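You operate a simulated robot arm through the tools that you are given. There is no shell and no other tool.

The job below is to be done with a simulated robot arm. You get a single attempt, and the scene is never put back.

Task
Couple the hose, fill the big bottle to FULL, take the hose off.
Fine: push the teal hose end on to the inlet port, turn the valve knob to OPEN, turn it to CLOSED as the level comes up to the FULL band, then stand the hose end back; no more than a splash runs beside. Where these are worked on the way, their far stop is far enough and under half their travel is too little: valve knob.
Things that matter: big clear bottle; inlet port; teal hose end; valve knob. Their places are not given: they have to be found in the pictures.

It is judged by the outcome, as a careful person would: the job done as asked, and still so three seconds after it is handed in. It fails if anything else is knocked over, pushed out of place, dropped, spilled or broken.

Robot
A 7-joint arm with a two-finger parallel gripper, fixed in place. Base frame: the origin is on the floor under the middle of its stand, x ahead of it, y to its left, z up; the work surface is at about z = 760. Lengths are in mm, angles in degrees, forces in N, time in s.
It reaches about 964 mm from its shoulder. Its first joint turns from -166.0 to 166.0 degrees. Payload 1.57 kg.
The tool frame sits at the grasp point between the pads (the TCP): z along the fingers, y along the line on which they close. The tips reach 30 mm beyond it. Largest opening 110 mm; finger width 24, thickness 12; the body of the gripper, 48 by 112 mm, starts 78 mm behind the TCP.
Orientation is that of the tool frame in the base frame, as [roll, pitch, yaw] about the fixed x, y, z axes, in that order (R = Rz(yaw) Ry(pitch) Rx(roll)). With the fingers straight down and closing along the base's y, the tool's x points along the base's -x, its y along +y and its z along -z.

Tools
- The arm moves only by the tool servo_tool. Its argument "steps" is a list of rows, each an object of numbers (a shift or turn left out is 0, a gripper value left out holds the last): "x", "y", "z": the shift along the tool's x, y, z in units of 50 mm (1.0 is 50 mm); "wx", "wy", "wz": the turn, a rotation vector about the tool's x, y, z in units of 8 degrees (1.0 is 8 degrees). In form: [{"x": .., "y": .., "z": .., "wx": .., "wy": .., "wz": ..}, ...]. A call has 1 to 20 rows; each row shifts and turns the commanded pose from where the row before left it, along the tool's axes as they then stand. "hand" is the finger opening in mm, from 0 to 110, set as the call begins (left out, the last holds). A call with a number of a shift or a turn outside -1 to 1 is refused whole. A row lasts 0.2 s, in which the tool goes at most 50 mm and 8.6 degrees; a call with a longer step from one row to the next is refused whole, and so is a gripper value outside its range. A pose out of reach is approached as far as the arm can. The call stops where the force on the tool passes 40 N (or 10 N more than at its start, if that is more) or the arm is blocked; 0.2 s more then pass. Each finger travels about 108 mm/s and halts on what it meets, pressing with about 28 N; the grip force reading is that of the motor and also rises with nothing between the fingers. The clock runs only during rows and for 0.2 s after the last one: add rows that do not move to give the fingers time. The reply holds the time, the measured pose of the TCP, the force on the tool along the base axes, the opening and the grip force, in the units named above and with some noise, with the torque about the TCP (base axes, N m) and any sound that the robot's microphone picked up, and new pictures: "show" is both (left out), scene, wrist or none.
- Cameras (640 x 400 px; columns grow to the right, rows downward): "scene" is fixed at [50.8, -650.7, 1381.7]; the picture's right is [0.49, -0.87, 0.00], its down [-0.33, -0.19, -0.92] and it looks along [0.80, 0.46, -0.38] (base axes); focal length 348 px, centre (320, 200). "wrist" rides on the gripper at [70, 16, -141] in the tool frame; the picture's right is [-0.23, 0.97, 0.00], its down [-0.86, -0.20, -0.48] and it looks along [-0.47, -0.11, 0.88] (tool axes); focal length 222 px, centre (320, 200).
- raise_lower(by): slides the trunk up (or, below 0, down) by that many mm; the arm rides with it, the base frame stays. It gives what a move gives, with no picture.
- point_at(camera, pixels): for up to 12 pixels [column, row] of the newest picture of that camera ("zoom" is the newest enlarged one), the place [x, y, z] in the base frame of the surface seen there, good to about 2 mm. The clock stands still meanwhile.
- inspect(camera, box): a new picture of the part [left, top, right, bottom] of that camera's present view, enlarged. The clock stands still meanwhile.
- hand_in(): hands the job in; it is judged then, once.

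Open the gripper and draw the arm clear of the work before you hand the job in, unless the task says otherwise.

The tools are called after "Request:" by a JSON object that holds its "method" and its "body". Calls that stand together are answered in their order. servo_tool: Moves the arm, as the interface text tells. Its arguments: {"type":"object","properties":{"steps":{"type":"array"},"hand":{"type":"number"},"show":{"type":"string","enum":["both","scene","wrist","none"]}},"required":["steps"]} The other tools are called the same way: raise_lower (by) moves the trunk up or down; point_at (camera, pixels) gives the place of the surface under pixels of a picture; inspect (camera, box) takes an enlarged picture of a part of a camera's view; hand_in () hands the job in.

At the start:

```text
time: 0.0
eef_pos: [688.1, -91.1, 1090.5]
orientation: [180.0, 0.1, 180.0]
ft_force: [-0.9, -0.5, 0.0]
moment: [0.0, 0.01, 0.02]
grip_width: 110.0
grip_force: 0.0
trunk travel left (down, up): [-375.0, 235.0]
```

scene: 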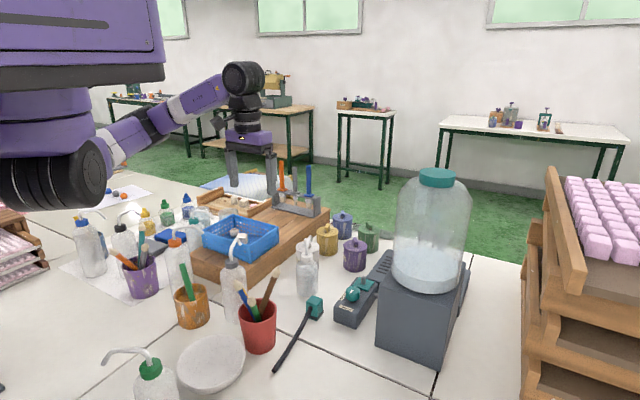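
wrist: 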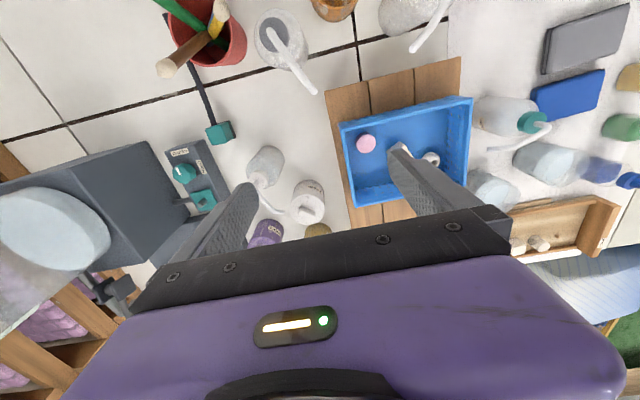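

The scene shows the big bottle on a grey stand at about (430,240), a teal hose end at (314,307) and a grey panel with a teal knob at (355,290). I'll enlarge these areas first.

Request:
{"method": "inspect", "body": {"camera": "scene", "box": [260, 230, 480, 370]}}

Request:
{"method": "inspect", "body": {"camera": "wrist", "box": [120, 100, 320, 240]}}

```text
2.86 times, centred on (370, 300) of scene
```

zoom: 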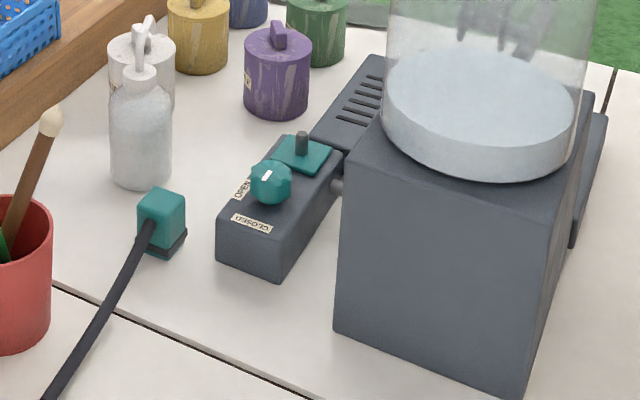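

```text
2.86 times, centred on (220, 170) of wrist
```

zoom: 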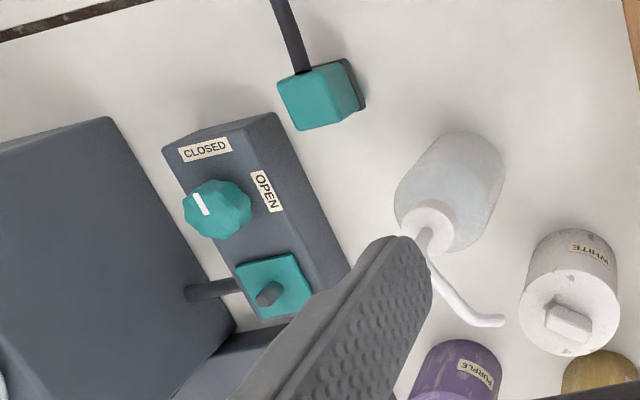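

The valve box has the knob with its white mark pointing near CLOSED, OPEN about 90° to the side, and a vertical spigot on a teal plate which is the inlet port. I'll look at the bottle for the FULL band and measure points.

Request:
{"method": "inspect", "body": {"camera": "scene", "box": [360, 150, 500, 300]}}

Request:
{"method": "point_at", "body": {"camera": "wrist", "pixels": [[220, 131], [183, 173], [203, 200], [182, 163], [222, 122], [213, 133], [230, 129], [179, 152], [199, 164], [208, 100], [190, 200], [236, 132]]}}

Request:
{"method": "point_at", "body": {"camera": "scene", "pixels": [[355, 294], [363, 283], [366, 277], [314, 300], [317, 313], [340, 315], [336, 300], [348, 308], [400, 350], [430, 240], [430, 285], [437, 172]]}}

```text
2.67 times, centred on (430, 225) of scene
```

zoom: 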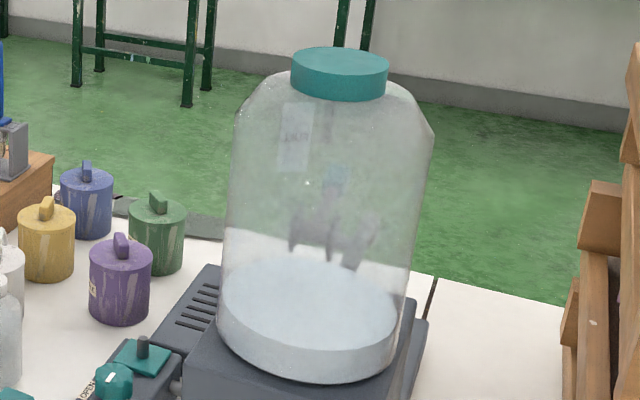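

```text
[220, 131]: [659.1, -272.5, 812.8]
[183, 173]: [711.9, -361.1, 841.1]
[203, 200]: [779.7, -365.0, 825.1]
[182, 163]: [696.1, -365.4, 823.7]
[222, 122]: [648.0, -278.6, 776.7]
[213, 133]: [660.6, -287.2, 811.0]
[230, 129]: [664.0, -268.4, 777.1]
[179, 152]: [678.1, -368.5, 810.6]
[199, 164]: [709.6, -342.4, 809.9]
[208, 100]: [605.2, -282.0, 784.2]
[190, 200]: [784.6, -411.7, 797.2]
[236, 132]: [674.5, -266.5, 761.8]
```

```text
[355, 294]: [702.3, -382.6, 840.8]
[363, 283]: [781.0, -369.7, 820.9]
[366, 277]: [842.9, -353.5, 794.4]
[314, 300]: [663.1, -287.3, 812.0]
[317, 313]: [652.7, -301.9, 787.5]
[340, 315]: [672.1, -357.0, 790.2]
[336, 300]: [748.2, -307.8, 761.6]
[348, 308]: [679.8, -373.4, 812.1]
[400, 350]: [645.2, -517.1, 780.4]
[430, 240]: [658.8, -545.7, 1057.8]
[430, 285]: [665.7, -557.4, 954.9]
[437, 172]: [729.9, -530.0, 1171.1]
```

The bottle stands on a grey stand, with a faint label at zoom (295,135), possibly FULL. I'll enlarge that and measure more points on the bottle.

Request:
{"method": "inspect", "body": {"camera": "scene", "box": [390, 165, 470, 225]}}

Request:
{"method": "point_at", "body": {"camera": "scene", "pixels": [[420, 200], [400, 200], [460, 200], [395, 270], [450, 290], [425, 264], [410, 290], [385, 290], [370, 260], [415, 330], [350, 312], [375, 265]]}}

```text
6.67 times, centred on (430, 195) of scene
```

zoom: 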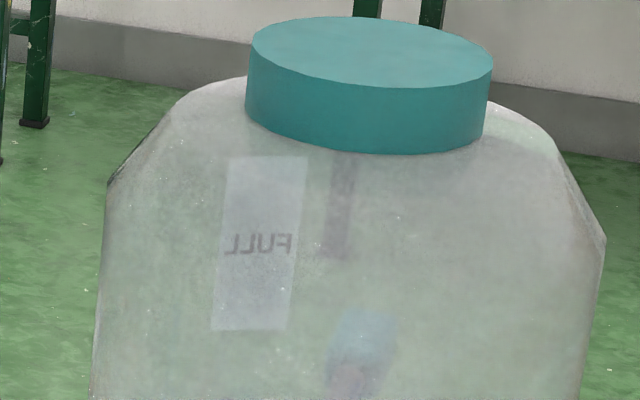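

```text
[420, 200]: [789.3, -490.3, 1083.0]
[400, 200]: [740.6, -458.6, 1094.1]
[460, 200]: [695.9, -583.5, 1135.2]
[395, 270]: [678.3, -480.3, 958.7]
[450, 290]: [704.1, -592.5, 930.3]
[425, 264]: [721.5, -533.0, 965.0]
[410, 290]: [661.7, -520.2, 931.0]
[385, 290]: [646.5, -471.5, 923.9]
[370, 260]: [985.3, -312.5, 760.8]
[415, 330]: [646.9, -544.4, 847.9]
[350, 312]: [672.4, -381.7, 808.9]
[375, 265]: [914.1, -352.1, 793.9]
```

The label FULL is on the far side of the bottle, seen mirrored at scene (420,200). I'll measure its top/bottom and look more closely at the hose end.

Request:
{"method": "point_at", "body": {"camera": "zoom", "pixels": [[265, 160], [250, 325], [260, 243], [232, 160], [305, 160], [215, 325], [285, 325], [370, 50]]}}

Request:
{"method": "inspect", "body": {"camera": "wrist", "box": [190, 90, 260, 150]}}

Request:
{"method": "inspect", "body": {"camera": "scene", "box": [290, 270, 390, 340]}}

```text
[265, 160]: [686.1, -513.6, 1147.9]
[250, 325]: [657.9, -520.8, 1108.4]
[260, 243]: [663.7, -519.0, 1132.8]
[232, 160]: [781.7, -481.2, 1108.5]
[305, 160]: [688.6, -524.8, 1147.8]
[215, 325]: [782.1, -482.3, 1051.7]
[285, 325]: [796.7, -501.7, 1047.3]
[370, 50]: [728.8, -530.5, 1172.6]
```

```text
6.67 times, centred on (225, 120) of wrist
```

zoom: 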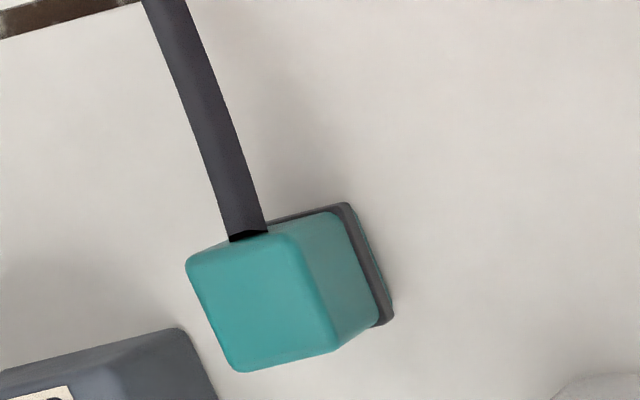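

```text
5.71 times, centred on (340, 305) of scene
```

zoom: 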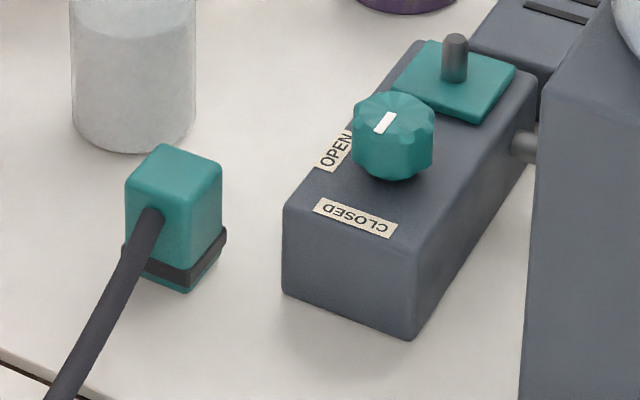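

The hose end is an upright block (about 760–812 in z) with the hose coming out of its -x side; the knob mark points at CLOSED (-x) and OPEN is on the +y side. I'll move the wrist camera over that area at a safe height for a better view.

Request:
{"method": "servo_tool", "body": {"steps": [{"x": 0.33, "y": -0.7, "z": 0.1}, {"x": 0.33, "y": -0.7, "z": 0.1}, {"x": 0.33, "y": -0.7, "z": 0.2}, {"x": 0.33, "y": -0.7, "z": 0.4}, {"x": 0.34, "y": -0.7, "z": 0.5}, {"x": 0.34, "y": -0.7, "z": 0.5}, {}]}}

Request:
{"method": "point_at", "body": {"camera": "zoom", "pixels": [[160, 150], [215, 168], [190, 188], [130, 185], [393, 120], [380, 130], [395, 113], [454, 40], [430, 48], [510, 72], [475, 118], [398, 85]]}}

```text
time: 1.6
eef_pos: [588.0, -300.8, 999.1]
orientation: [-180.0, 0.0, -180.0]
ft_force: [-0.4, -0.2, 1.1]
moment: [0.01, 0.0, 0.0]
grip_width: 110.0
grip_force: 0.0
trunk travel left (down, up): [-375.0, 235.0]
```

scene: 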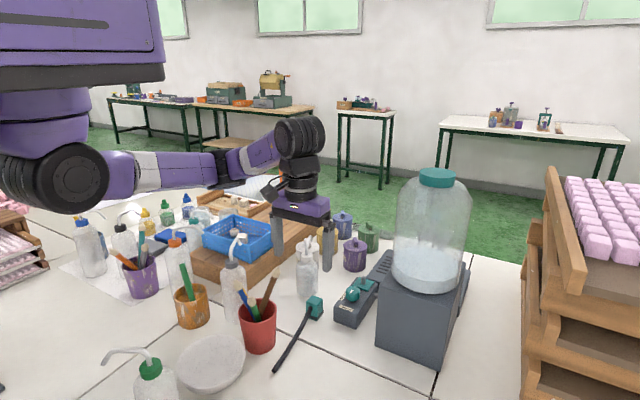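
wrist: 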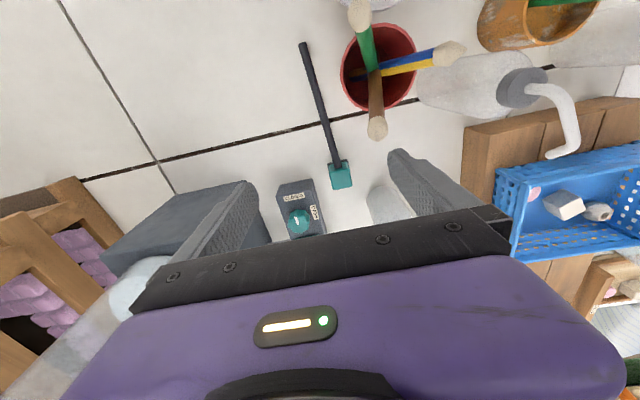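

```text
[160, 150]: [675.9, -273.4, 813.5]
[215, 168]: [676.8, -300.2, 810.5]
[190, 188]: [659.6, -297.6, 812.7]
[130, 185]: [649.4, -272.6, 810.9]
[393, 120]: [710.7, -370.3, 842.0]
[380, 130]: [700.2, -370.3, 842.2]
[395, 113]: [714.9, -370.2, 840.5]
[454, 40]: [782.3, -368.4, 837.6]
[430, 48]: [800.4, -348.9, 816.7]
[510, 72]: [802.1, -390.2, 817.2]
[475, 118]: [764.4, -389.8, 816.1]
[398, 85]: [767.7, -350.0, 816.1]
```

The port plate centre is around (783,-370,816) with a spigot; the knob is at about (710,-370). I'll zoom the wrist view on the hose end at (340,175) and the knob at (298,215).

Request:
{"method": "inspect", "body": {"camera": "wrist", "box": [260, 140, 380, 240]}}

```text
4.00 times, centred on (320, 190) of wrist
```

zoom: 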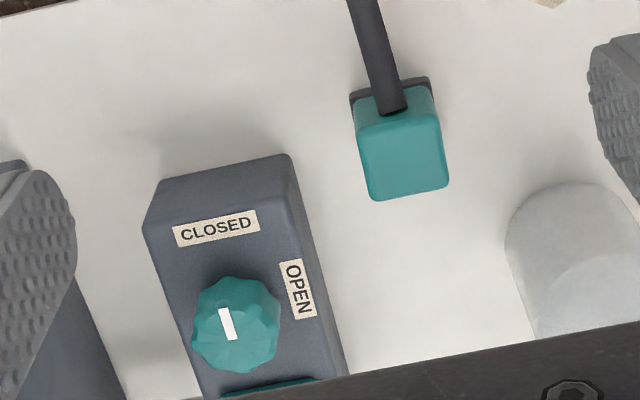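

Request:
{"method": "point_at", "body": {"camera": "zoom", "pixels": [[370, 125], [432, 118], [376, 192], [442, 182], [405, 155], [390, 108], [375, 40], [228, 325], [240, 322], [238, 285], [215, 230], [297, 290]]}}

Request:
{"method": "point_at", "body": {"camera": "wrist", "pixels": [[305, 45], [315, 80], [327, 130], [333, 155], [338, 165], [375, 130], [400, 195], [385, 215], [265, 225], [250, 190], [160, 160], [348, 60]]}}

```text
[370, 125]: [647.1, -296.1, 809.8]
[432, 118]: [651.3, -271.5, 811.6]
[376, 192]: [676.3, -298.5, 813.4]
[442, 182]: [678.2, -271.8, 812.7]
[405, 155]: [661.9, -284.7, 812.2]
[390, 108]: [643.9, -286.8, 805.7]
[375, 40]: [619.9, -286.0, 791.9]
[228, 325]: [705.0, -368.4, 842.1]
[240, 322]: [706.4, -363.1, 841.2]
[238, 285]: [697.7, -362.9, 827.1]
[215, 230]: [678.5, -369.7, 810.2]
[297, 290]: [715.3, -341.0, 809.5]
```

```text
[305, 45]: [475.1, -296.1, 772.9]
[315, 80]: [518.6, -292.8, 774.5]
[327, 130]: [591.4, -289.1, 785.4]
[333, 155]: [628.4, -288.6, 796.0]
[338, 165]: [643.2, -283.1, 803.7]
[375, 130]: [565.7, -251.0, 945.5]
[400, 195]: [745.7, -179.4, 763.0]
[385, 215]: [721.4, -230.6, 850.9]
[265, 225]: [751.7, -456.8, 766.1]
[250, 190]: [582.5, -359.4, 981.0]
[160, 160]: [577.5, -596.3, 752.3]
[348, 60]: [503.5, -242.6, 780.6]
```

The hose end's top measures about 30×30 mm centred at (663,-285,812), axis-aligned, with the hose running toward -x. I'll shift the arm +x by 150 mm to get the port in the wrist view.

Request:
{"method": "servo_tool", "body": {"steps": [{"x": -0.76}, {"x": -0.76}, {"x": -0.76}, {"x": -0.76}, {}], "show": "wrist"}}

Request:
{"method": "inspect", "body": {"camera": "wrist", "box": [220, 110, 360, 220]}}

```text
time: 2.8
eef_pos: [739.6, -300.9, 1002.2]
orientation: [179.9, 0.0, -180.0]
ft_force: [0.4, 0.7, 0.6]
moment: [0.02, 0.03, 0.02]
grip_width: 109.8
grip_force: 0.1
trunk travel left (down, up): [-375.0, 235.0]
```

wrist: 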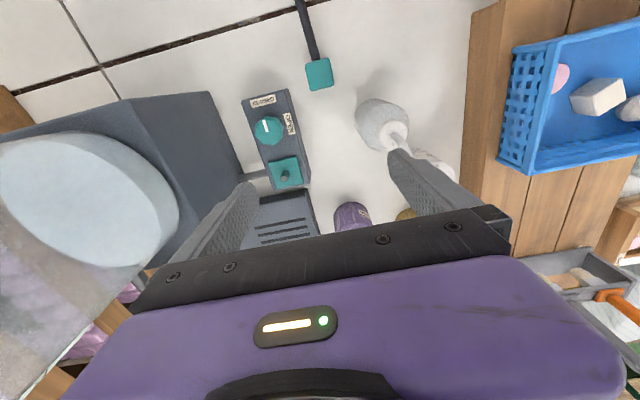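

```text
3.64 times, centred on (290, 165) of wrist
```

zoom: 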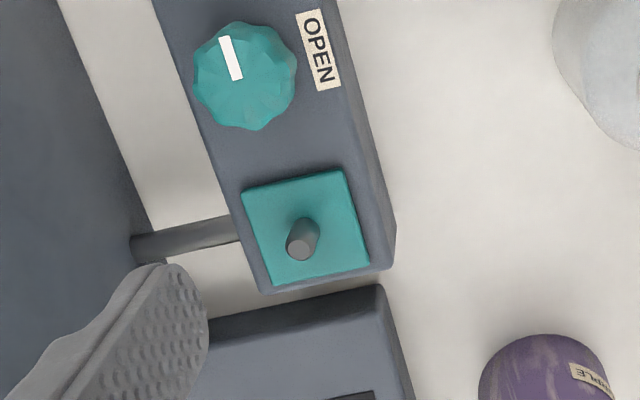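

Request:
{"method": "point_at", "body": {"camera": "zoom", "pixels": [[244, 190], [340, 173], [368, 266], [272, 283], [303, 248], [295, 250], [236, 80], [228, 45], [198, 85], [290, 75], [255, 128], [240, 25]]}}

Request:
{"method": "point_at", "body": {"camera": "wrist", "pixels": [[380, 110], [365, 140], [395, 138], [355, 210], [336, 215], [307, 62], [331, 60], [311, 88], [332, 85], [210, 95], [240, 160], [265, 173]]}}

```text
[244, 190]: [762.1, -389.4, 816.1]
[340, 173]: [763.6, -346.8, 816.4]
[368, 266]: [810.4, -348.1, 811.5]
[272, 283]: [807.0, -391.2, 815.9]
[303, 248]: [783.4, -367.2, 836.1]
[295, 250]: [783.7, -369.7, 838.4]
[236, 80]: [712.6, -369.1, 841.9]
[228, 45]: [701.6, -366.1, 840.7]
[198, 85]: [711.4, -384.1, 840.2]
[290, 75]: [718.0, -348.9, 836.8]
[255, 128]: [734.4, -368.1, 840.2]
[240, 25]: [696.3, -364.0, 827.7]
```

```text
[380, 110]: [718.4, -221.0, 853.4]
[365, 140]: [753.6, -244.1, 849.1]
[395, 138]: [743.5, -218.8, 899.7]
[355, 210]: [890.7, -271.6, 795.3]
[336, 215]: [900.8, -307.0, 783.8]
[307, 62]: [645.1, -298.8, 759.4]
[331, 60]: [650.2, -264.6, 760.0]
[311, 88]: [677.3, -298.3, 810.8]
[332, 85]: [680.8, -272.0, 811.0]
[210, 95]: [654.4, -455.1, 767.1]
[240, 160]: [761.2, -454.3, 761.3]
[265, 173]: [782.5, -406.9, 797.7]
```

Port plate spans x 762–808, y -391 to -347 with the spigot at about (784,-369.5), top 838; knob centre about (714,-369), radius ~20, top 841. Before descending to the hose end I check the brushes in the red cup at scene (258,320), near where the wrist camera would pass.

Request:
{"method": "inspect", "body": {"camera": "scene", "box": [220, 220, 350, 360]}}

Request:
{"method": "point_at", "body": {"camera": "zoom", "pixels": [[265, 165], [250, 185], [230, 215], [105, 225], [150, 260], [120, 310], [275, 310], [195, 330], [270, 390], [400, 120], [420, 60], [385, 85]]}}

```text
2.86 times, centred on (285, 290) of scene
```

zoom: 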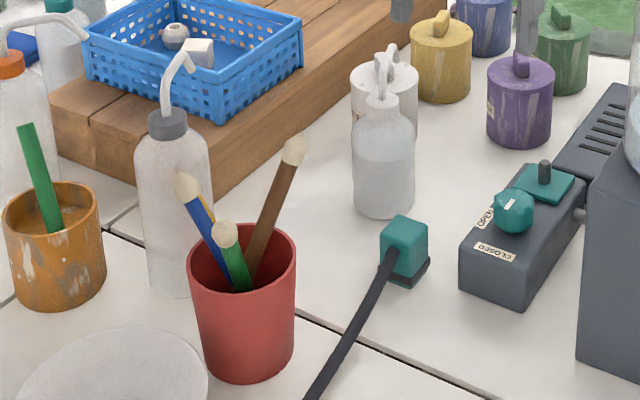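

```text
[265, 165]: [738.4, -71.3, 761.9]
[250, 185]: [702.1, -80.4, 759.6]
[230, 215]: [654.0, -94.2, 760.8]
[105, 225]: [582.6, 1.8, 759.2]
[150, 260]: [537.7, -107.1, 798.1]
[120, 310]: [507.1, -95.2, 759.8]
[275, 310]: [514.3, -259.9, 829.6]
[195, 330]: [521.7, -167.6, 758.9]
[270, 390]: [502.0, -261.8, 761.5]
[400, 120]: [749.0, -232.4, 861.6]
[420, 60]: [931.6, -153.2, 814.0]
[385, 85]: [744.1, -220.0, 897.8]
```

The tall brush head is at zoom (293,150); I measure it, the other brush heads and the red cup.

Request:
{"method": "point_at", "body": {"camera": "zoom", "pixels": [[293, 150], [293, 138], [300, 155], [280, 190], [187, 187], [226, 235], [295, 250], [293, 370], [190, 262], [250, 230], [165, 110], [190, 65]]}}

```text
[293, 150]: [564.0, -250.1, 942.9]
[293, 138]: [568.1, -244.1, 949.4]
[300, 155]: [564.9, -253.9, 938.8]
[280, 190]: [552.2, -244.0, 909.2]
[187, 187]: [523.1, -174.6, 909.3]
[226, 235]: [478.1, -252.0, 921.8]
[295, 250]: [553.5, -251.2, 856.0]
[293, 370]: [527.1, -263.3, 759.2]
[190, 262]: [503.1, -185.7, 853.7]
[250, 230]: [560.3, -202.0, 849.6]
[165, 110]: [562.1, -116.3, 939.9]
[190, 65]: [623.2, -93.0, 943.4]
```

The tall brush head reaches (565,-249,950), close to where the wrist camera would come down. I inspect the hand in the scene view to see how large the camera mount is.

Request:
{"method": "inspect", "body": {"camera": "scene", "box": [260, 80, 420, 280]}}

```text
2.00 times, centred on (340, 180) of scene
```

zoom: 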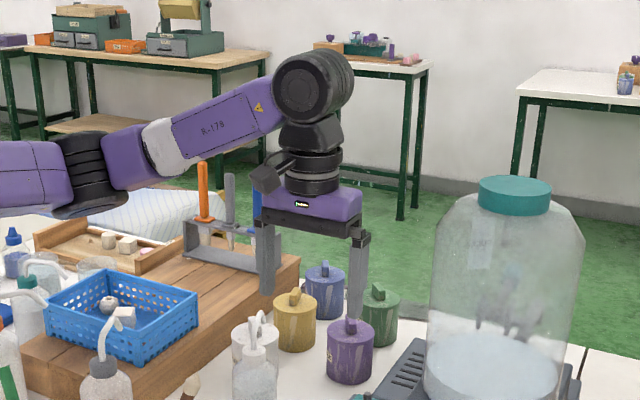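

The camera mount is a small black box on the robot side, so I'll approach the hose end with the hand leaned 8° toward +x to keep it away from the brush, and with the fingers opened only to 50 mm to clear the valve box. First go above the hose end.

Request:
{"method": "servo_tool", "body": {"hand": 50, "steps": [{"x": 0.5, "y": 0.1}, {"x": 0.5, "y": 0.11}, {"x": 0.52, "y": 0.11}, {"z": 0.5}, {"z": 0.5}, {"z": 0.44}, {"wy": 1.0}, {}]}}

Request:
{"method": "inspect", "body": {"camera": "wrist", "box": [240, 130, 400, 240]}}

```text
time: 4.6
eef_pos: [663.9, -285.6, 928.0]
orientation: [-180.0, -8.1, -180.0]
ft_force: [0.4, -0.5, -0.5]
moment: [0.03, 0.03, 0.02]
grip_width: 49.6
grip_force: 0.2
trunk travel left (down, up): [-375.0, 235.0]
```

scene: 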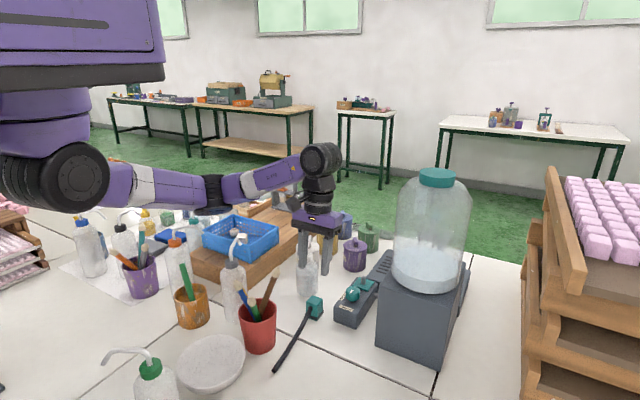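
wrist: 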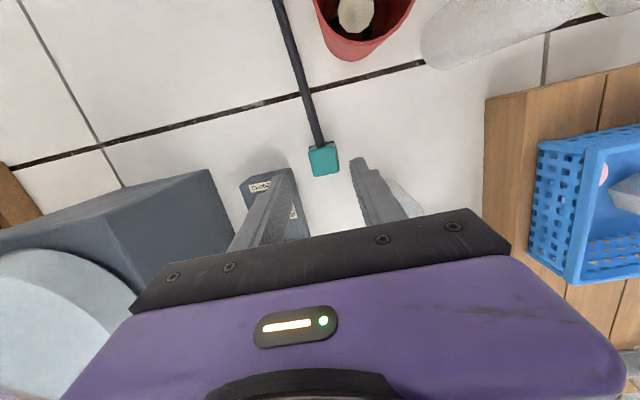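

```text
3.64 times, centred on (320, 185) of wrist
```

zoom: 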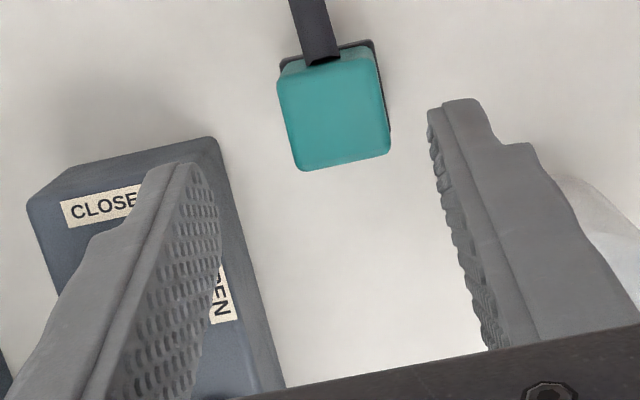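

The block sits between the fingers in view, zoom (335,105). I measure its top corners and side edges for centre and yaw.

Request:
{"method": "point_at", "body": {"camera": "zoom", "pixels": [[283, 85], [376, 68], [302, 163], [385, 148], [278, 105], [381, 100], [290, 150], [388, 140], [300, 80], [360, 70], [310, 165], [375, 152]]}}

Request:
{"method": "point_at", "body": {"camera": "wrist", "pixels": [[278, 5], [290, 45], [303, 85], [312, 115], [318, 140], [355, 15], [268, 230], [363, 195]]}}

```text
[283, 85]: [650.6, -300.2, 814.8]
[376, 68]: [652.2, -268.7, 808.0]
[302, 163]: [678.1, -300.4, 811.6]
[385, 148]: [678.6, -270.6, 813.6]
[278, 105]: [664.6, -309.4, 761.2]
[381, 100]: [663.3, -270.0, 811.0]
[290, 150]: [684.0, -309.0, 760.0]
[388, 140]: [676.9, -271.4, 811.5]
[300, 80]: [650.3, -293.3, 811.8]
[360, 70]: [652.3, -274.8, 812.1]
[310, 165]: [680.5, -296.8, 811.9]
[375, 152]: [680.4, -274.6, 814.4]
```

```text
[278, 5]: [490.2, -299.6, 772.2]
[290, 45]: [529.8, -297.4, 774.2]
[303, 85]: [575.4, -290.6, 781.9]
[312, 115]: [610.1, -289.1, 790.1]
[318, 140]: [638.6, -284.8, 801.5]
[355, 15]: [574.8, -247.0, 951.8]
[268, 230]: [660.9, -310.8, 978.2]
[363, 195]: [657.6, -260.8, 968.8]
```

Block centre is (665,-285), yaw ≈ 0, top at 812; the brush edge is at x≈575 so clearance is fine. I descend straight down to TCP z≈808.

Request:
{"method": "servo_tool", "body": {"steps": [{"x": -0.073, "z": 0.48}, {"x": -0.073, "z": 0.48}, {"x": -0.08, "z": 0.48}, {"x": -0.08, "z": 0.48}, {"x": -0.07, "z": 0.456}, {}]}}

Request:
{"method": "inspect", "body": {"camera": "scene", "box": [240, 190, 380, 340]}}

```text
time: 6.0
eef_pos: [664.2, -285.6, 807.1]
orientation: [-180.0, -8.0, -180.0]
ft_force: [-0.5, 0.2, 0.9]
moment: [0.0, -0.01, 0.02]
grip_width: 50.1
grip_force: 0.0
trunk travel left (down, up): [-375.0, 235.0]
```

scene: 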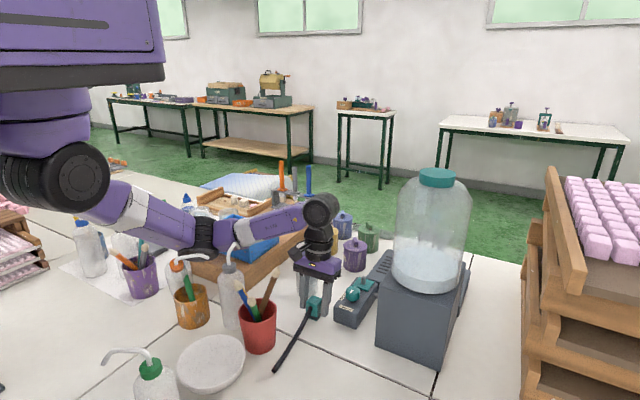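
wrist: 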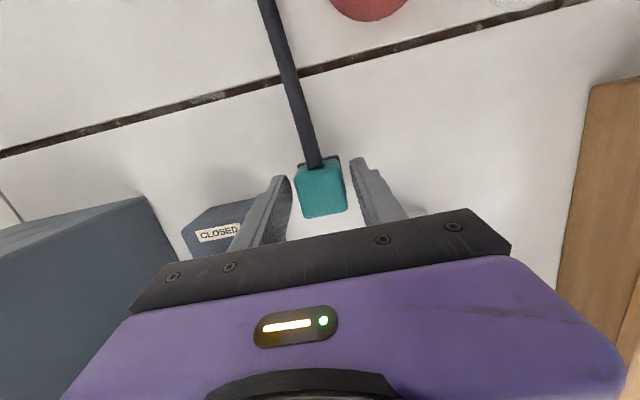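

```text
2.67 times, centred on (310, 265) of scene
```

zoom: 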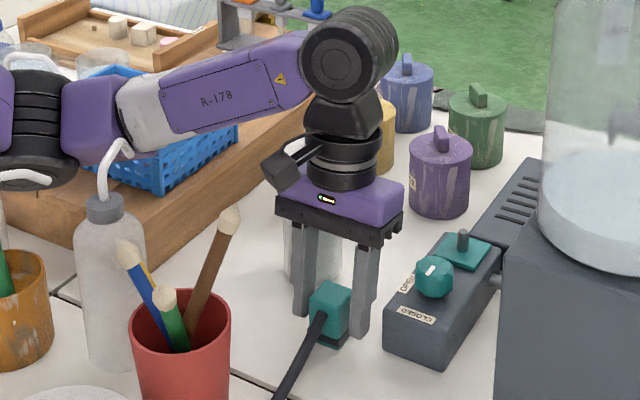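

The fingers straddle the block at 50 mm with no contact. The forearm looks low near the blue tray and squeeze bottles, so I measure its height before continuing.

Request:
{"method": "point_at", "body": {"camera": "scene", "pixels": [[205, 235], [205, 252], [230, 225], [270, 222], [160, 222], [120, 205], [232, 243], [237, 250], [255, 235], [180, 245]]}}

```text
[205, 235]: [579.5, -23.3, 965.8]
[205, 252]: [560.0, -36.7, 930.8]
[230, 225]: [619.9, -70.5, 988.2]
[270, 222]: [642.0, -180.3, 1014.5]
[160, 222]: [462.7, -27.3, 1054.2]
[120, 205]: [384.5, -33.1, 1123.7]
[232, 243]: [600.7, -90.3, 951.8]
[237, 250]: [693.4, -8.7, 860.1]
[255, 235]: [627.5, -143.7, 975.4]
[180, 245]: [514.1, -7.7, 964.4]
```

The forearm's underside (~(627,-144,975)) passes near the squeeze-bottle nozzle at about (605,-90,950). I check that spot closely before doing anything else.

Request:
{"method": "inspect", "body": {"camera": "scene", "box": [190, 210, 290, 300]}}

Request:
{"method": "point_at", "body": {"camera": "zoom", "pixels": [[300, 150], [285, 190], [310, 145], [330, 170], [380, 130], [250, 120], [290, 110], [270, 160], [180, 200], [230, 235], [450, 125], [330, 160]]}}

```text
4.44 times, centred on (240, 255) of scene
```

zoom: 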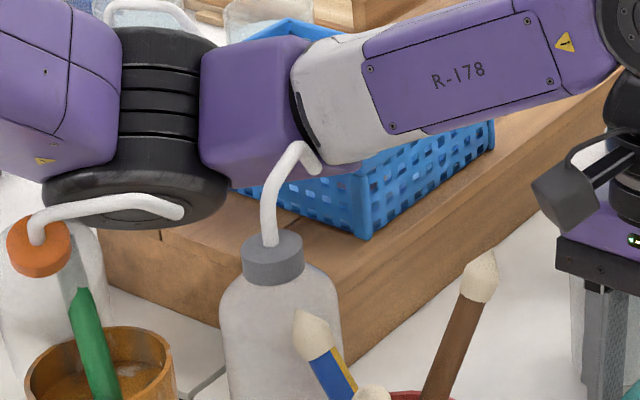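

```text
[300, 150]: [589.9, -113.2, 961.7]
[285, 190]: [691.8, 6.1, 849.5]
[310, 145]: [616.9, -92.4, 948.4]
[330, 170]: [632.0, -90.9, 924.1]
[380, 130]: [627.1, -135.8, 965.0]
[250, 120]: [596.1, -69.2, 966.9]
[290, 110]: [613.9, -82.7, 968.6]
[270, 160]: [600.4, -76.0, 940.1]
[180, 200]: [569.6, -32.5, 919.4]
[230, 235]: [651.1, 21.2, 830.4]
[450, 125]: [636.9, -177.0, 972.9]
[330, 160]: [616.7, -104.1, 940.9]
```

The forearm is within ~20 mm of the grey-capped bottle's nozzle. I raise the trunk 150 mm, so that the arm reaches down from higher up.

Request:
{"method": "raise_lower", "body": {"by": 150}}

Request:
{"method": "inspect", "body": {"camera": "scene", "box": [100, 130, 420, 330]}}

```text
time: 7.8
eef_pos: [665.5, -285.3, 957.2]
orientation: [180.0, -8.0, 180.0]
ft_force: [-0.2, 0.3, 0.4]
moment: [-0.06, -0.02, -0.04]
grip_width: 50.0
grip_force: 0.1
trunk travel left (down, up): [-525.0, 85.0]
```

```text
2.00 times, centred on (260, 230) of scene
```

zoom: 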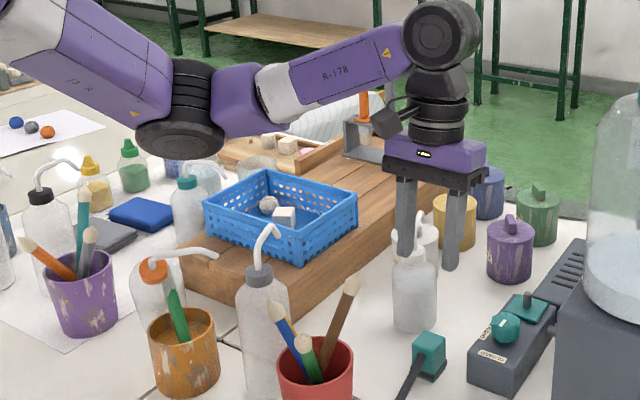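

Nothing was disturbed. I descend again by 120 mm and check where the forearm is now.

Request:
{"method": "servo_tool", "body": {"steps": [{"x": -0.068, "z": 0.475}, {"x": -0.068, "z": 0.475}, {"x": -0.068, "z": 0.475}, {"x": -0.068, "z": 0.475}, {"x": -0.068, "z": 0.475}, {}], "show": "scene"}}

Request:
{"method": "inspect", "body": {"camera": "scene", "box": [100, 130, 420, 330]}}

Request:
{"method": "point_at", "body": {"camera": "zoom", "pixels": [[190, 150], [240, 130], [290, 120], [350, 110], [100, 80], [175, 130], [260, 240], [270, 235]]}}

```text
time: 9.2
eef_pos: [664.9, -283.0, 839.8]
orientation: [180.0, -8.0, 180.0]
ft_force: [-0.5, -0.2, 0.6]
moment: [0.01, 0.01, 0.0]
grip_width: 50.1
grip_force: 0.1
trunk travel left (down, up): [-525.0, 85.0]
```

scene: 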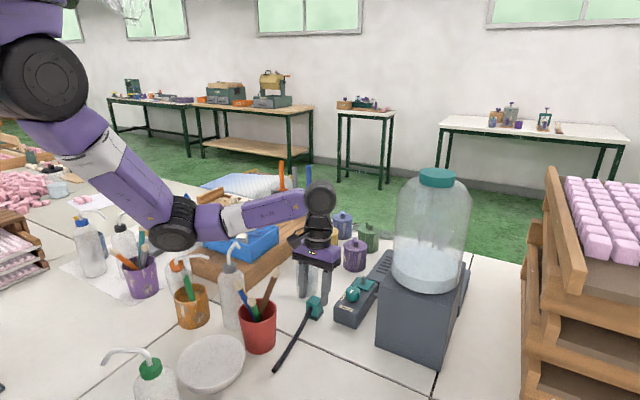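

```text
2.00 times, centred on (260, 230) of scene
```

zoom: 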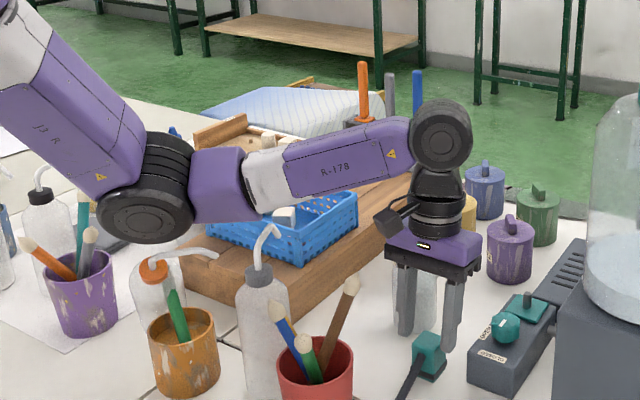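

```text
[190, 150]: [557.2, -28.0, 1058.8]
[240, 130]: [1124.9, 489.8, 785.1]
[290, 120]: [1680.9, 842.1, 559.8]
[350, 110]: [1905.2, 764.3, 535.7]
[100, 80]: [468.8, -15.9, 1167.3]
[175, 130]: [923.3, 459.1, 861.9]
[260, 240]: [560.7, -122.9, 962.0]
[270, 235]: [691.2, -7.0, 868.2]
```

I measure the underside of the elbow and forearm in this view.

Request:
{"method": "point_at", "body": {"camera": "zoom", "pixels": [[145, 210], [145, 238], [185, 215], [225, 215], [260, 205], [300, 190], [350, 175], [390, 160], [270, 228], [250, 260], [195, 252], [350, 290]]}}

```text
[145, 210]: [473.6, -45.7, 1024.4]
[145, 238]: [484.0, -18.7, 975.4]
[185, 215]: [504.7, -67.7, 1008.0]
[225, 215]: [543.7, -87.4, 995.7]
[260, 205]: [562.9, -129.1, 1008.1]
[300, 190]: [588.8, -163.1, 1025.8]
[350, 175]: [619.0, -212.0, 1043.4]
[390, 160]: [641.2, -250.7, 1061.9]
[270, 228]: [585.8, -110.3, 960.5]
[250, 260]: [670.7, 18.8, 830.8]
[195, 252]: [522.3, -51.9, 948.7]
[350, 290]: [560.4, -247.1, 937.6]
```

Clearance over the nozzles (tops ~950–960) is only about 40 mm here, so I raise the trunk to near its top and come down again.

Request:
{"method": "raise_lower", "body": {"by": 80}}

Request:
{"method": "servo_tool", "body": {"steps": [{"x": -0.068, "y": -0.01, "z": 0.475}, {"x": -0.068, "y": -0.01, "z": 0.475}, {"x": -0.068, "y": -0.01, "z": 0.475}, {"x": -0.068, "y": -0.01, "z": 0.475}, {}], "show": "scene"}}

Request:
{"method": "inspect", "body": {"camera": "scene", "box": [100, 130, 420, 330]}}

```text
time: 10.3
eef_pos: [664.2, -284.1, 919.6]
orientation: [-180.0, -7.9, 179.9]
ft_force: [0.5, 0.0, -0.3]
moment: [-0.05, 0.0, -0.01]
grip_width: 49.9
grip_force: 0.0
trunk travel left (down, up): [-605.0, 5.0]
```

```text
time: 11.5
eef_pos: [667.2, -286.4, 823.1]
orientation: [-179.9, -8.0, 180.0]
ft_force: [0.6, 0.0, 0.7]
moment: [0.0, 0.0, 0.0]
grip_width: 49.9
grip_force: 0.1
trunk travel left (down, up): [-605.0, 5.0]
```

scene: 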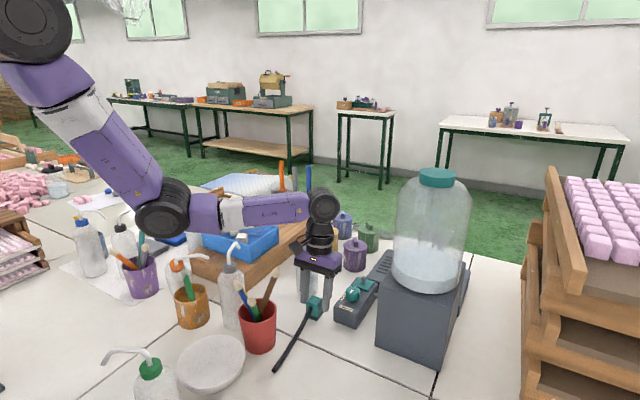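

```text
2.00 times, centred on (260, 230) of scene
```

zoom: 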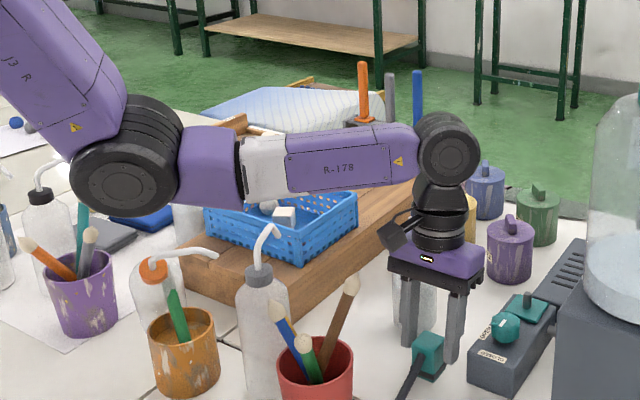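

Request:
{"method": "point_at", "body": {"camera": "zoom", "pixels": [[120, 190], [120, 212], [165, 205], [205, 207], [235, 205], [260, 200], [300, 190], [350, 190], [270, 228], [195, 252], [400, 240], [350, 285]]}}

```text
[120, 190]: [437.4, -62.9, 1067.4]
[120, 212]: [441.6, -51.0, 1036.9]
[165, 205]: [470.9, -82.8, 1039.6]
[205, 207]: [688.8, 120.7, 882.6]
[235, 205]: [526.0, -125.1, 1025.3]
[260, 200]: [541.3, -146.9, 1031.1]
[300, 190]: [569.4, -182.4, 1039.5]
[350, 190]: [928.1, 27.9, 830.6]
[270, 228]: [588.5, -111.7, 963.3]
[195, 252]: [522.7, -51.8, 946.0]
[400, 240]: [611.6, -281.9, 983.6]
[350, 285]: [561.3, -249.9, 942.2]
```

The forearm underside is now ≥1020 mm over nozzles at ≤963, good. I descend the last 15 mm over the block and look from the wrist.

Request:
{"method": "servo_tool", "body": {"steps": [{"y": 0.015, "z": 0.151}, {"y": 0.015, "z": 0.151}, {}], "show": "wrist"}}

Request:
{"method": "inspect", "body": {"camera": "wrist", "box": [240, 130, 400, 240]}}

```text
time: 12.3
eef_pos: [663.3, -285.5, 807.7]
orientation: [180.0, -8.0, -180.0]
ft_force: [0.1, 0.8, 0.2]
moment: [0.02, 0.03, 0.0]
grip_width: 50.1
grip_force: 0.1
trunk travel left (down, up): [-605.0, 5.0]
```

wrist: 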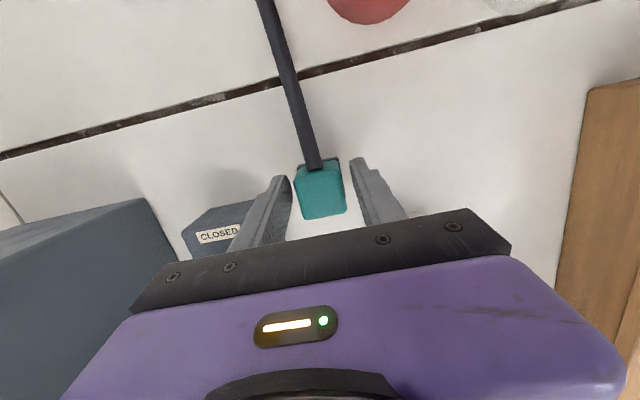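

```text
3.64 times, centred on (320, 185) of wrist
```

zoom: 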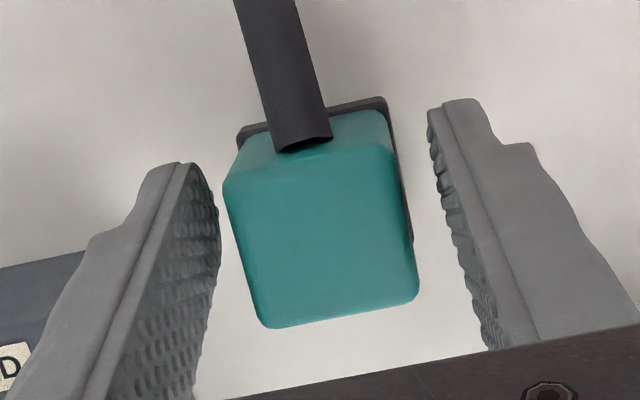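

The block stands centred between the pads. I close the fingers on it and hold.

Request:
{"method": "servo_tool", "body": {"hand": 0, "steps": [{}, {}, {}], "show": "wrist"}}

Request:
{"method": "inspect", "body": {"camera": "wrist", "box": [240, 130, 400, 240]}}

```text
time: 13.1
eef_pos: [662.7, -284.7, 808.8]
orientation: [-180.0, -8.0, 180.0]
ft_force: [0.5, -0.5, -0.2]
moment: [-0.01, 0.01, 0.01]
grip_width: 33.6
grip_force: 28.4
trunk travel left (down, up): [-605.0, 5.0]
```

wrist: 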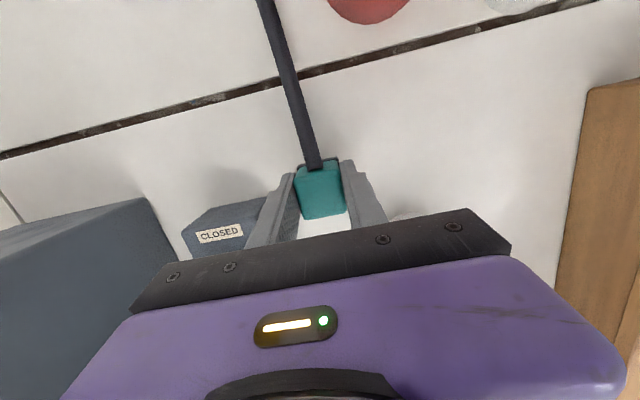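

```text
3.64 times, centred on (320, 185) of wrist
```

zoom: 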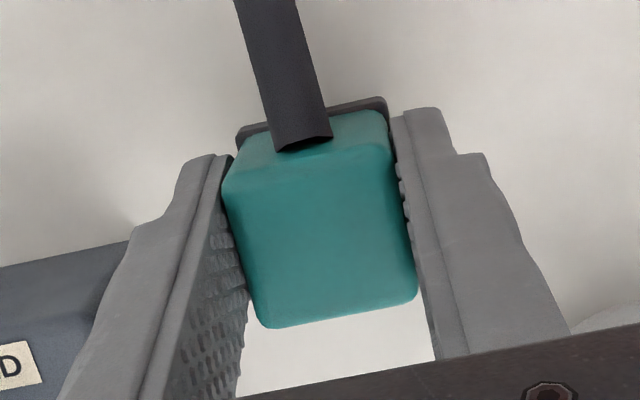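

Gripped at 33.6 mm width, 28 N. I lift straight up 60 mm first to see how the hose behaves.

Request:
{"method": "servo_tool", "body": {"steps": [{"x": 0.042, "z": -0.297}, {"x": 0.056, "z": -0.396}, {"x": 0.07, "z": -0.495}, {}]}}

Request:
{"method": "inspect", "body": {"camera": "scene", "box": [240, 210, 400, 390]}}

```text
time: 14.1
eef_pos: [662.2, -283.3, 869.4]
orientation: [180.0, -8.1, 180.0]
ft_force: [0.3, -0.5, -0.8]
moment: [-0.02, 0.0, -0.02]
grip_width: 33.6
grip_force: 28.4
trunk travel left (down, up): [-605.0, 5.0]
```

scene: 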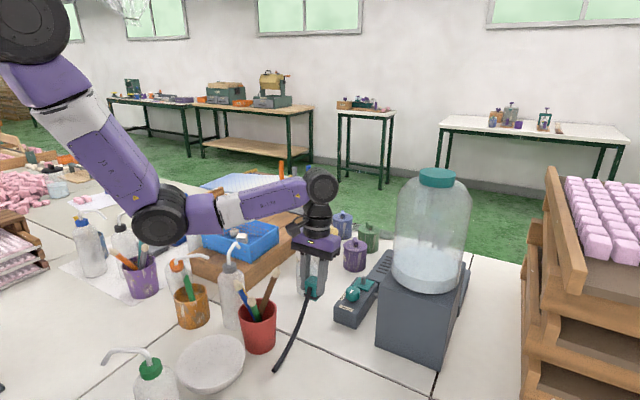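
wrist: 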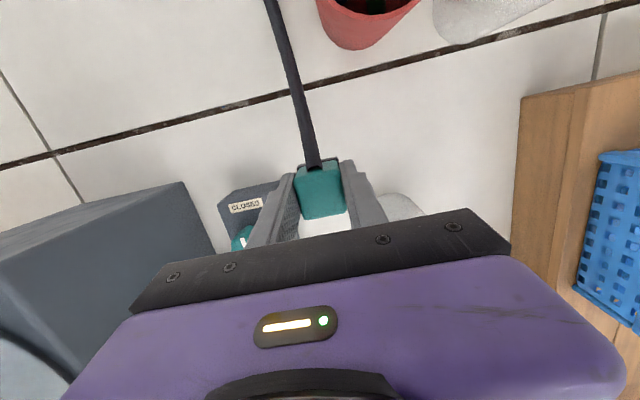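

```text
2.22 times, centred on (320, 300) of scene
```

zoom: 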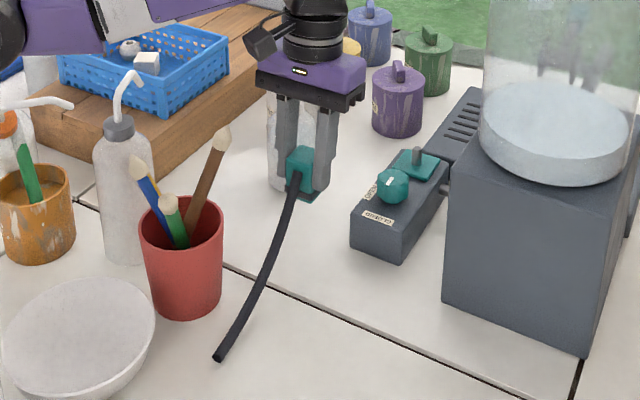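

The hose is flexible and anchored at its far end on the table (scene (275,371)). I lift further, move over the port, and then turn about the vertical by -45° so that the hose leaves clear of the knob.

Request:
{"method": "servo_tool", "body": {"steps": [{"x": 0.052, "z": -0.363}, {"x": 0.052, "z": -0.363}, {"x": 0.052, "z": -0.363}, {"x": -0.479, "y": -0.34, "z": -0.068}, {"x": -0.479, "y": -0.34, "z": -0.068}, {"x": -0.479, "y": -0.34, "z": -0.068}, {"x": -0.479, "y": -0.34, "z": -0.068}, {"x": -0.479, "y": -0.34, "z": -0.068}, {}]}}

```text
time: 16.1
eef_pos: [782.6, -368.2, 921.3]
orientation: [-179.9, -8.0, -179.9]
ft_force: [-0.3, 1.3, -0.7]
moment: [-0.01, 0.0, 0.0]
grip_width: 33.8
grip_force: 28.4
trunk travel left (down, up): [-605.0, 5.0]
```

scene: 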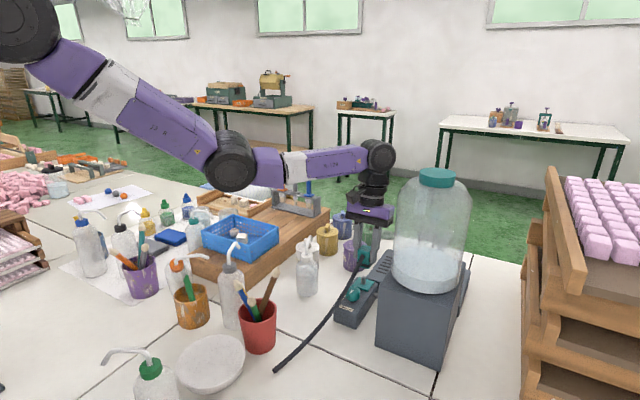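
wrist: 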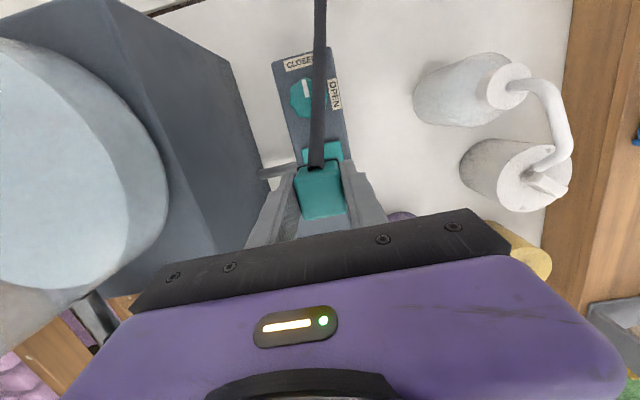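

The hose now crosses directly over the knob at wrist (318,90), as expected. I rotate -45° about the vertical.

Request:
{"method": "servo_tool", "body": {"steps": [{"wx": -0.132, "wz": 0.928}, {"wx": -0.132, "wz": 0.928}, {"wx": -0.132, "wz": 0.928}, {"wx": -0.132, "wz": 0.928}, {"wx": -0.132, "wz": 0.928}, {"wx": -0.132, "wz": 0.928}, {}]}}

Request:
{"method": "inspect", "body": {"camera": "scene", "box": [310, 200, 430, 330]}}

Request:
{"method": "inspect", "body": {"camera": "wrist", "box": [220, 100, 400, 240]}}

```text
time: 17.7
eef_pos: [783.8, -368.6, 921.2]
orientation: [179.9, -8.1, 135.0]
ft_force: [0.2, -0.4, -1.5]
moment: [0.01, 0.02, 0.0]
grip_width: 33.6
grip_force: 27.6
trunk travel left (down, up): [-605.0, 5.0]
```

scene: 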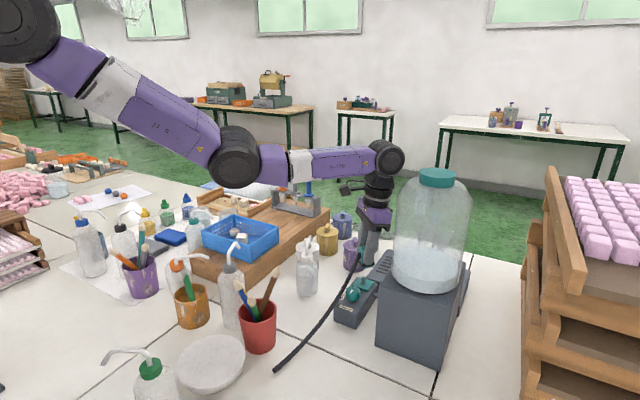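
wrist: 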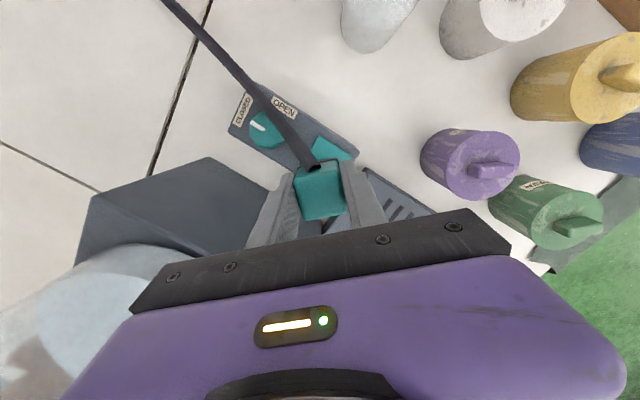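

```text
3.08 times, centred on (370, 265) of scene
```

zoom: 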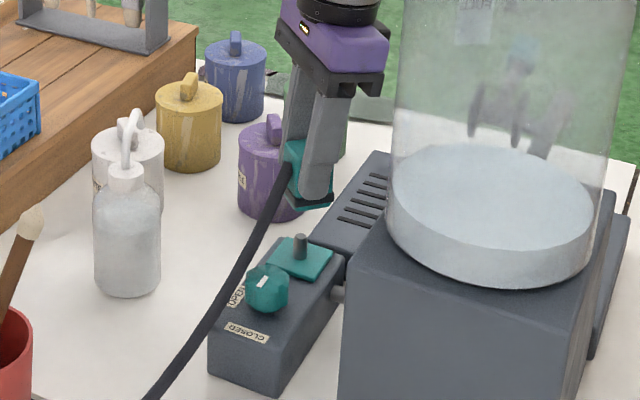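

```text
2.86 times, centred on (310, 170) of wrist
```

zoom: 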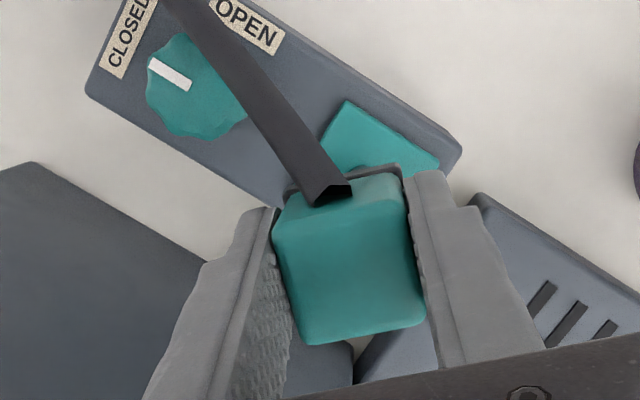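

The hose is drawn nearly straight to its anchor whatever the yaw, stretching freely, so it looks non-rigid; the square port plate is axis-aligned with the block's own orientation. I turn back to the original yaw so the block sits squarely on the plate.

Request:
{"method": "servo_tool", "body": {"steps": [{"wx": 0.132, "wz": -0.928}, {"wx": 0.132, "wz": -0.928}, {"wx": 0.132, "wz": -0.928}, {"wx": 0.132, "wz": -0.928}, {"wx": 0.132, "wz": -0.928}, {"wx": 0.132, "wz": -0.928}, {}]}}

Request:
{"method": "inspect", "body": {"camera": "scene", "box": [310, 200, 430, 330]}}

Request:
{"method": "inspect", "body": {"camera": "wrist", "box": [250, 130, 390, 240]}}

```text
time: 19.3
eef_pos: [783.6, -368.2, 925.2]
orientation: [-180.0, -8.0, -180.0]
ft_force: [0.8, 0.1, -1.3]
moment: [0.0, -0.02, -0.03]
grip_width: 33.7
grip_force: 28.1
trunk travel left (down, up): [-605.0, 5.0]
```

scene: 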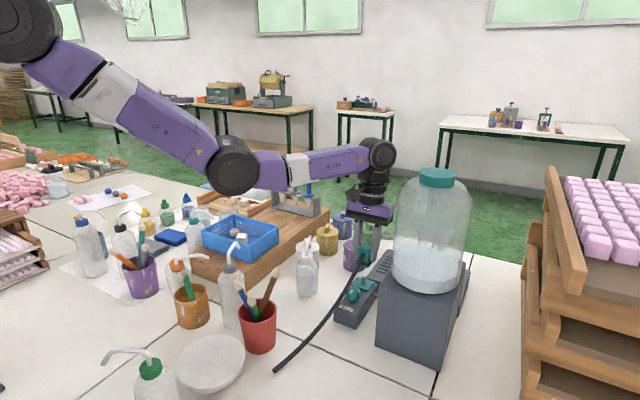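
wrist: 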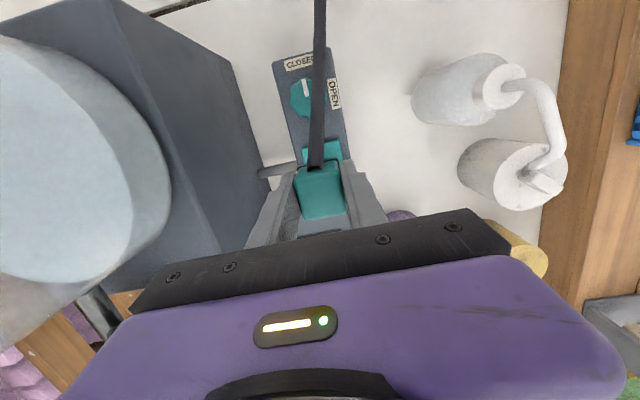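

```text
3.08 times, centred on (370, 265) of scene
```

zoom: 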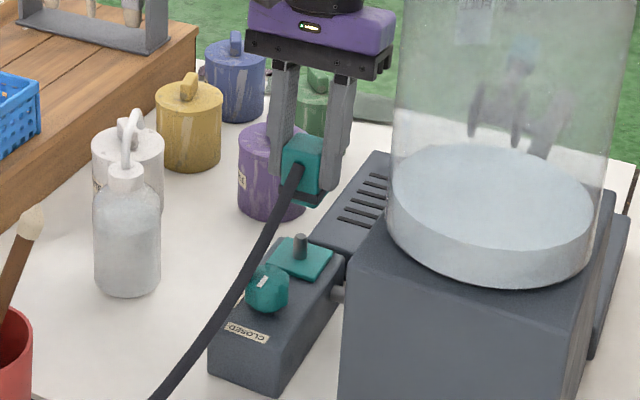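

```text
3.64 times, centred on (320, 185) of wrist
```

zoom: 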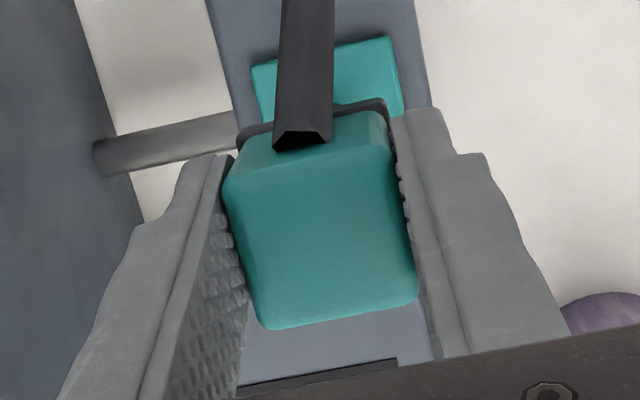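

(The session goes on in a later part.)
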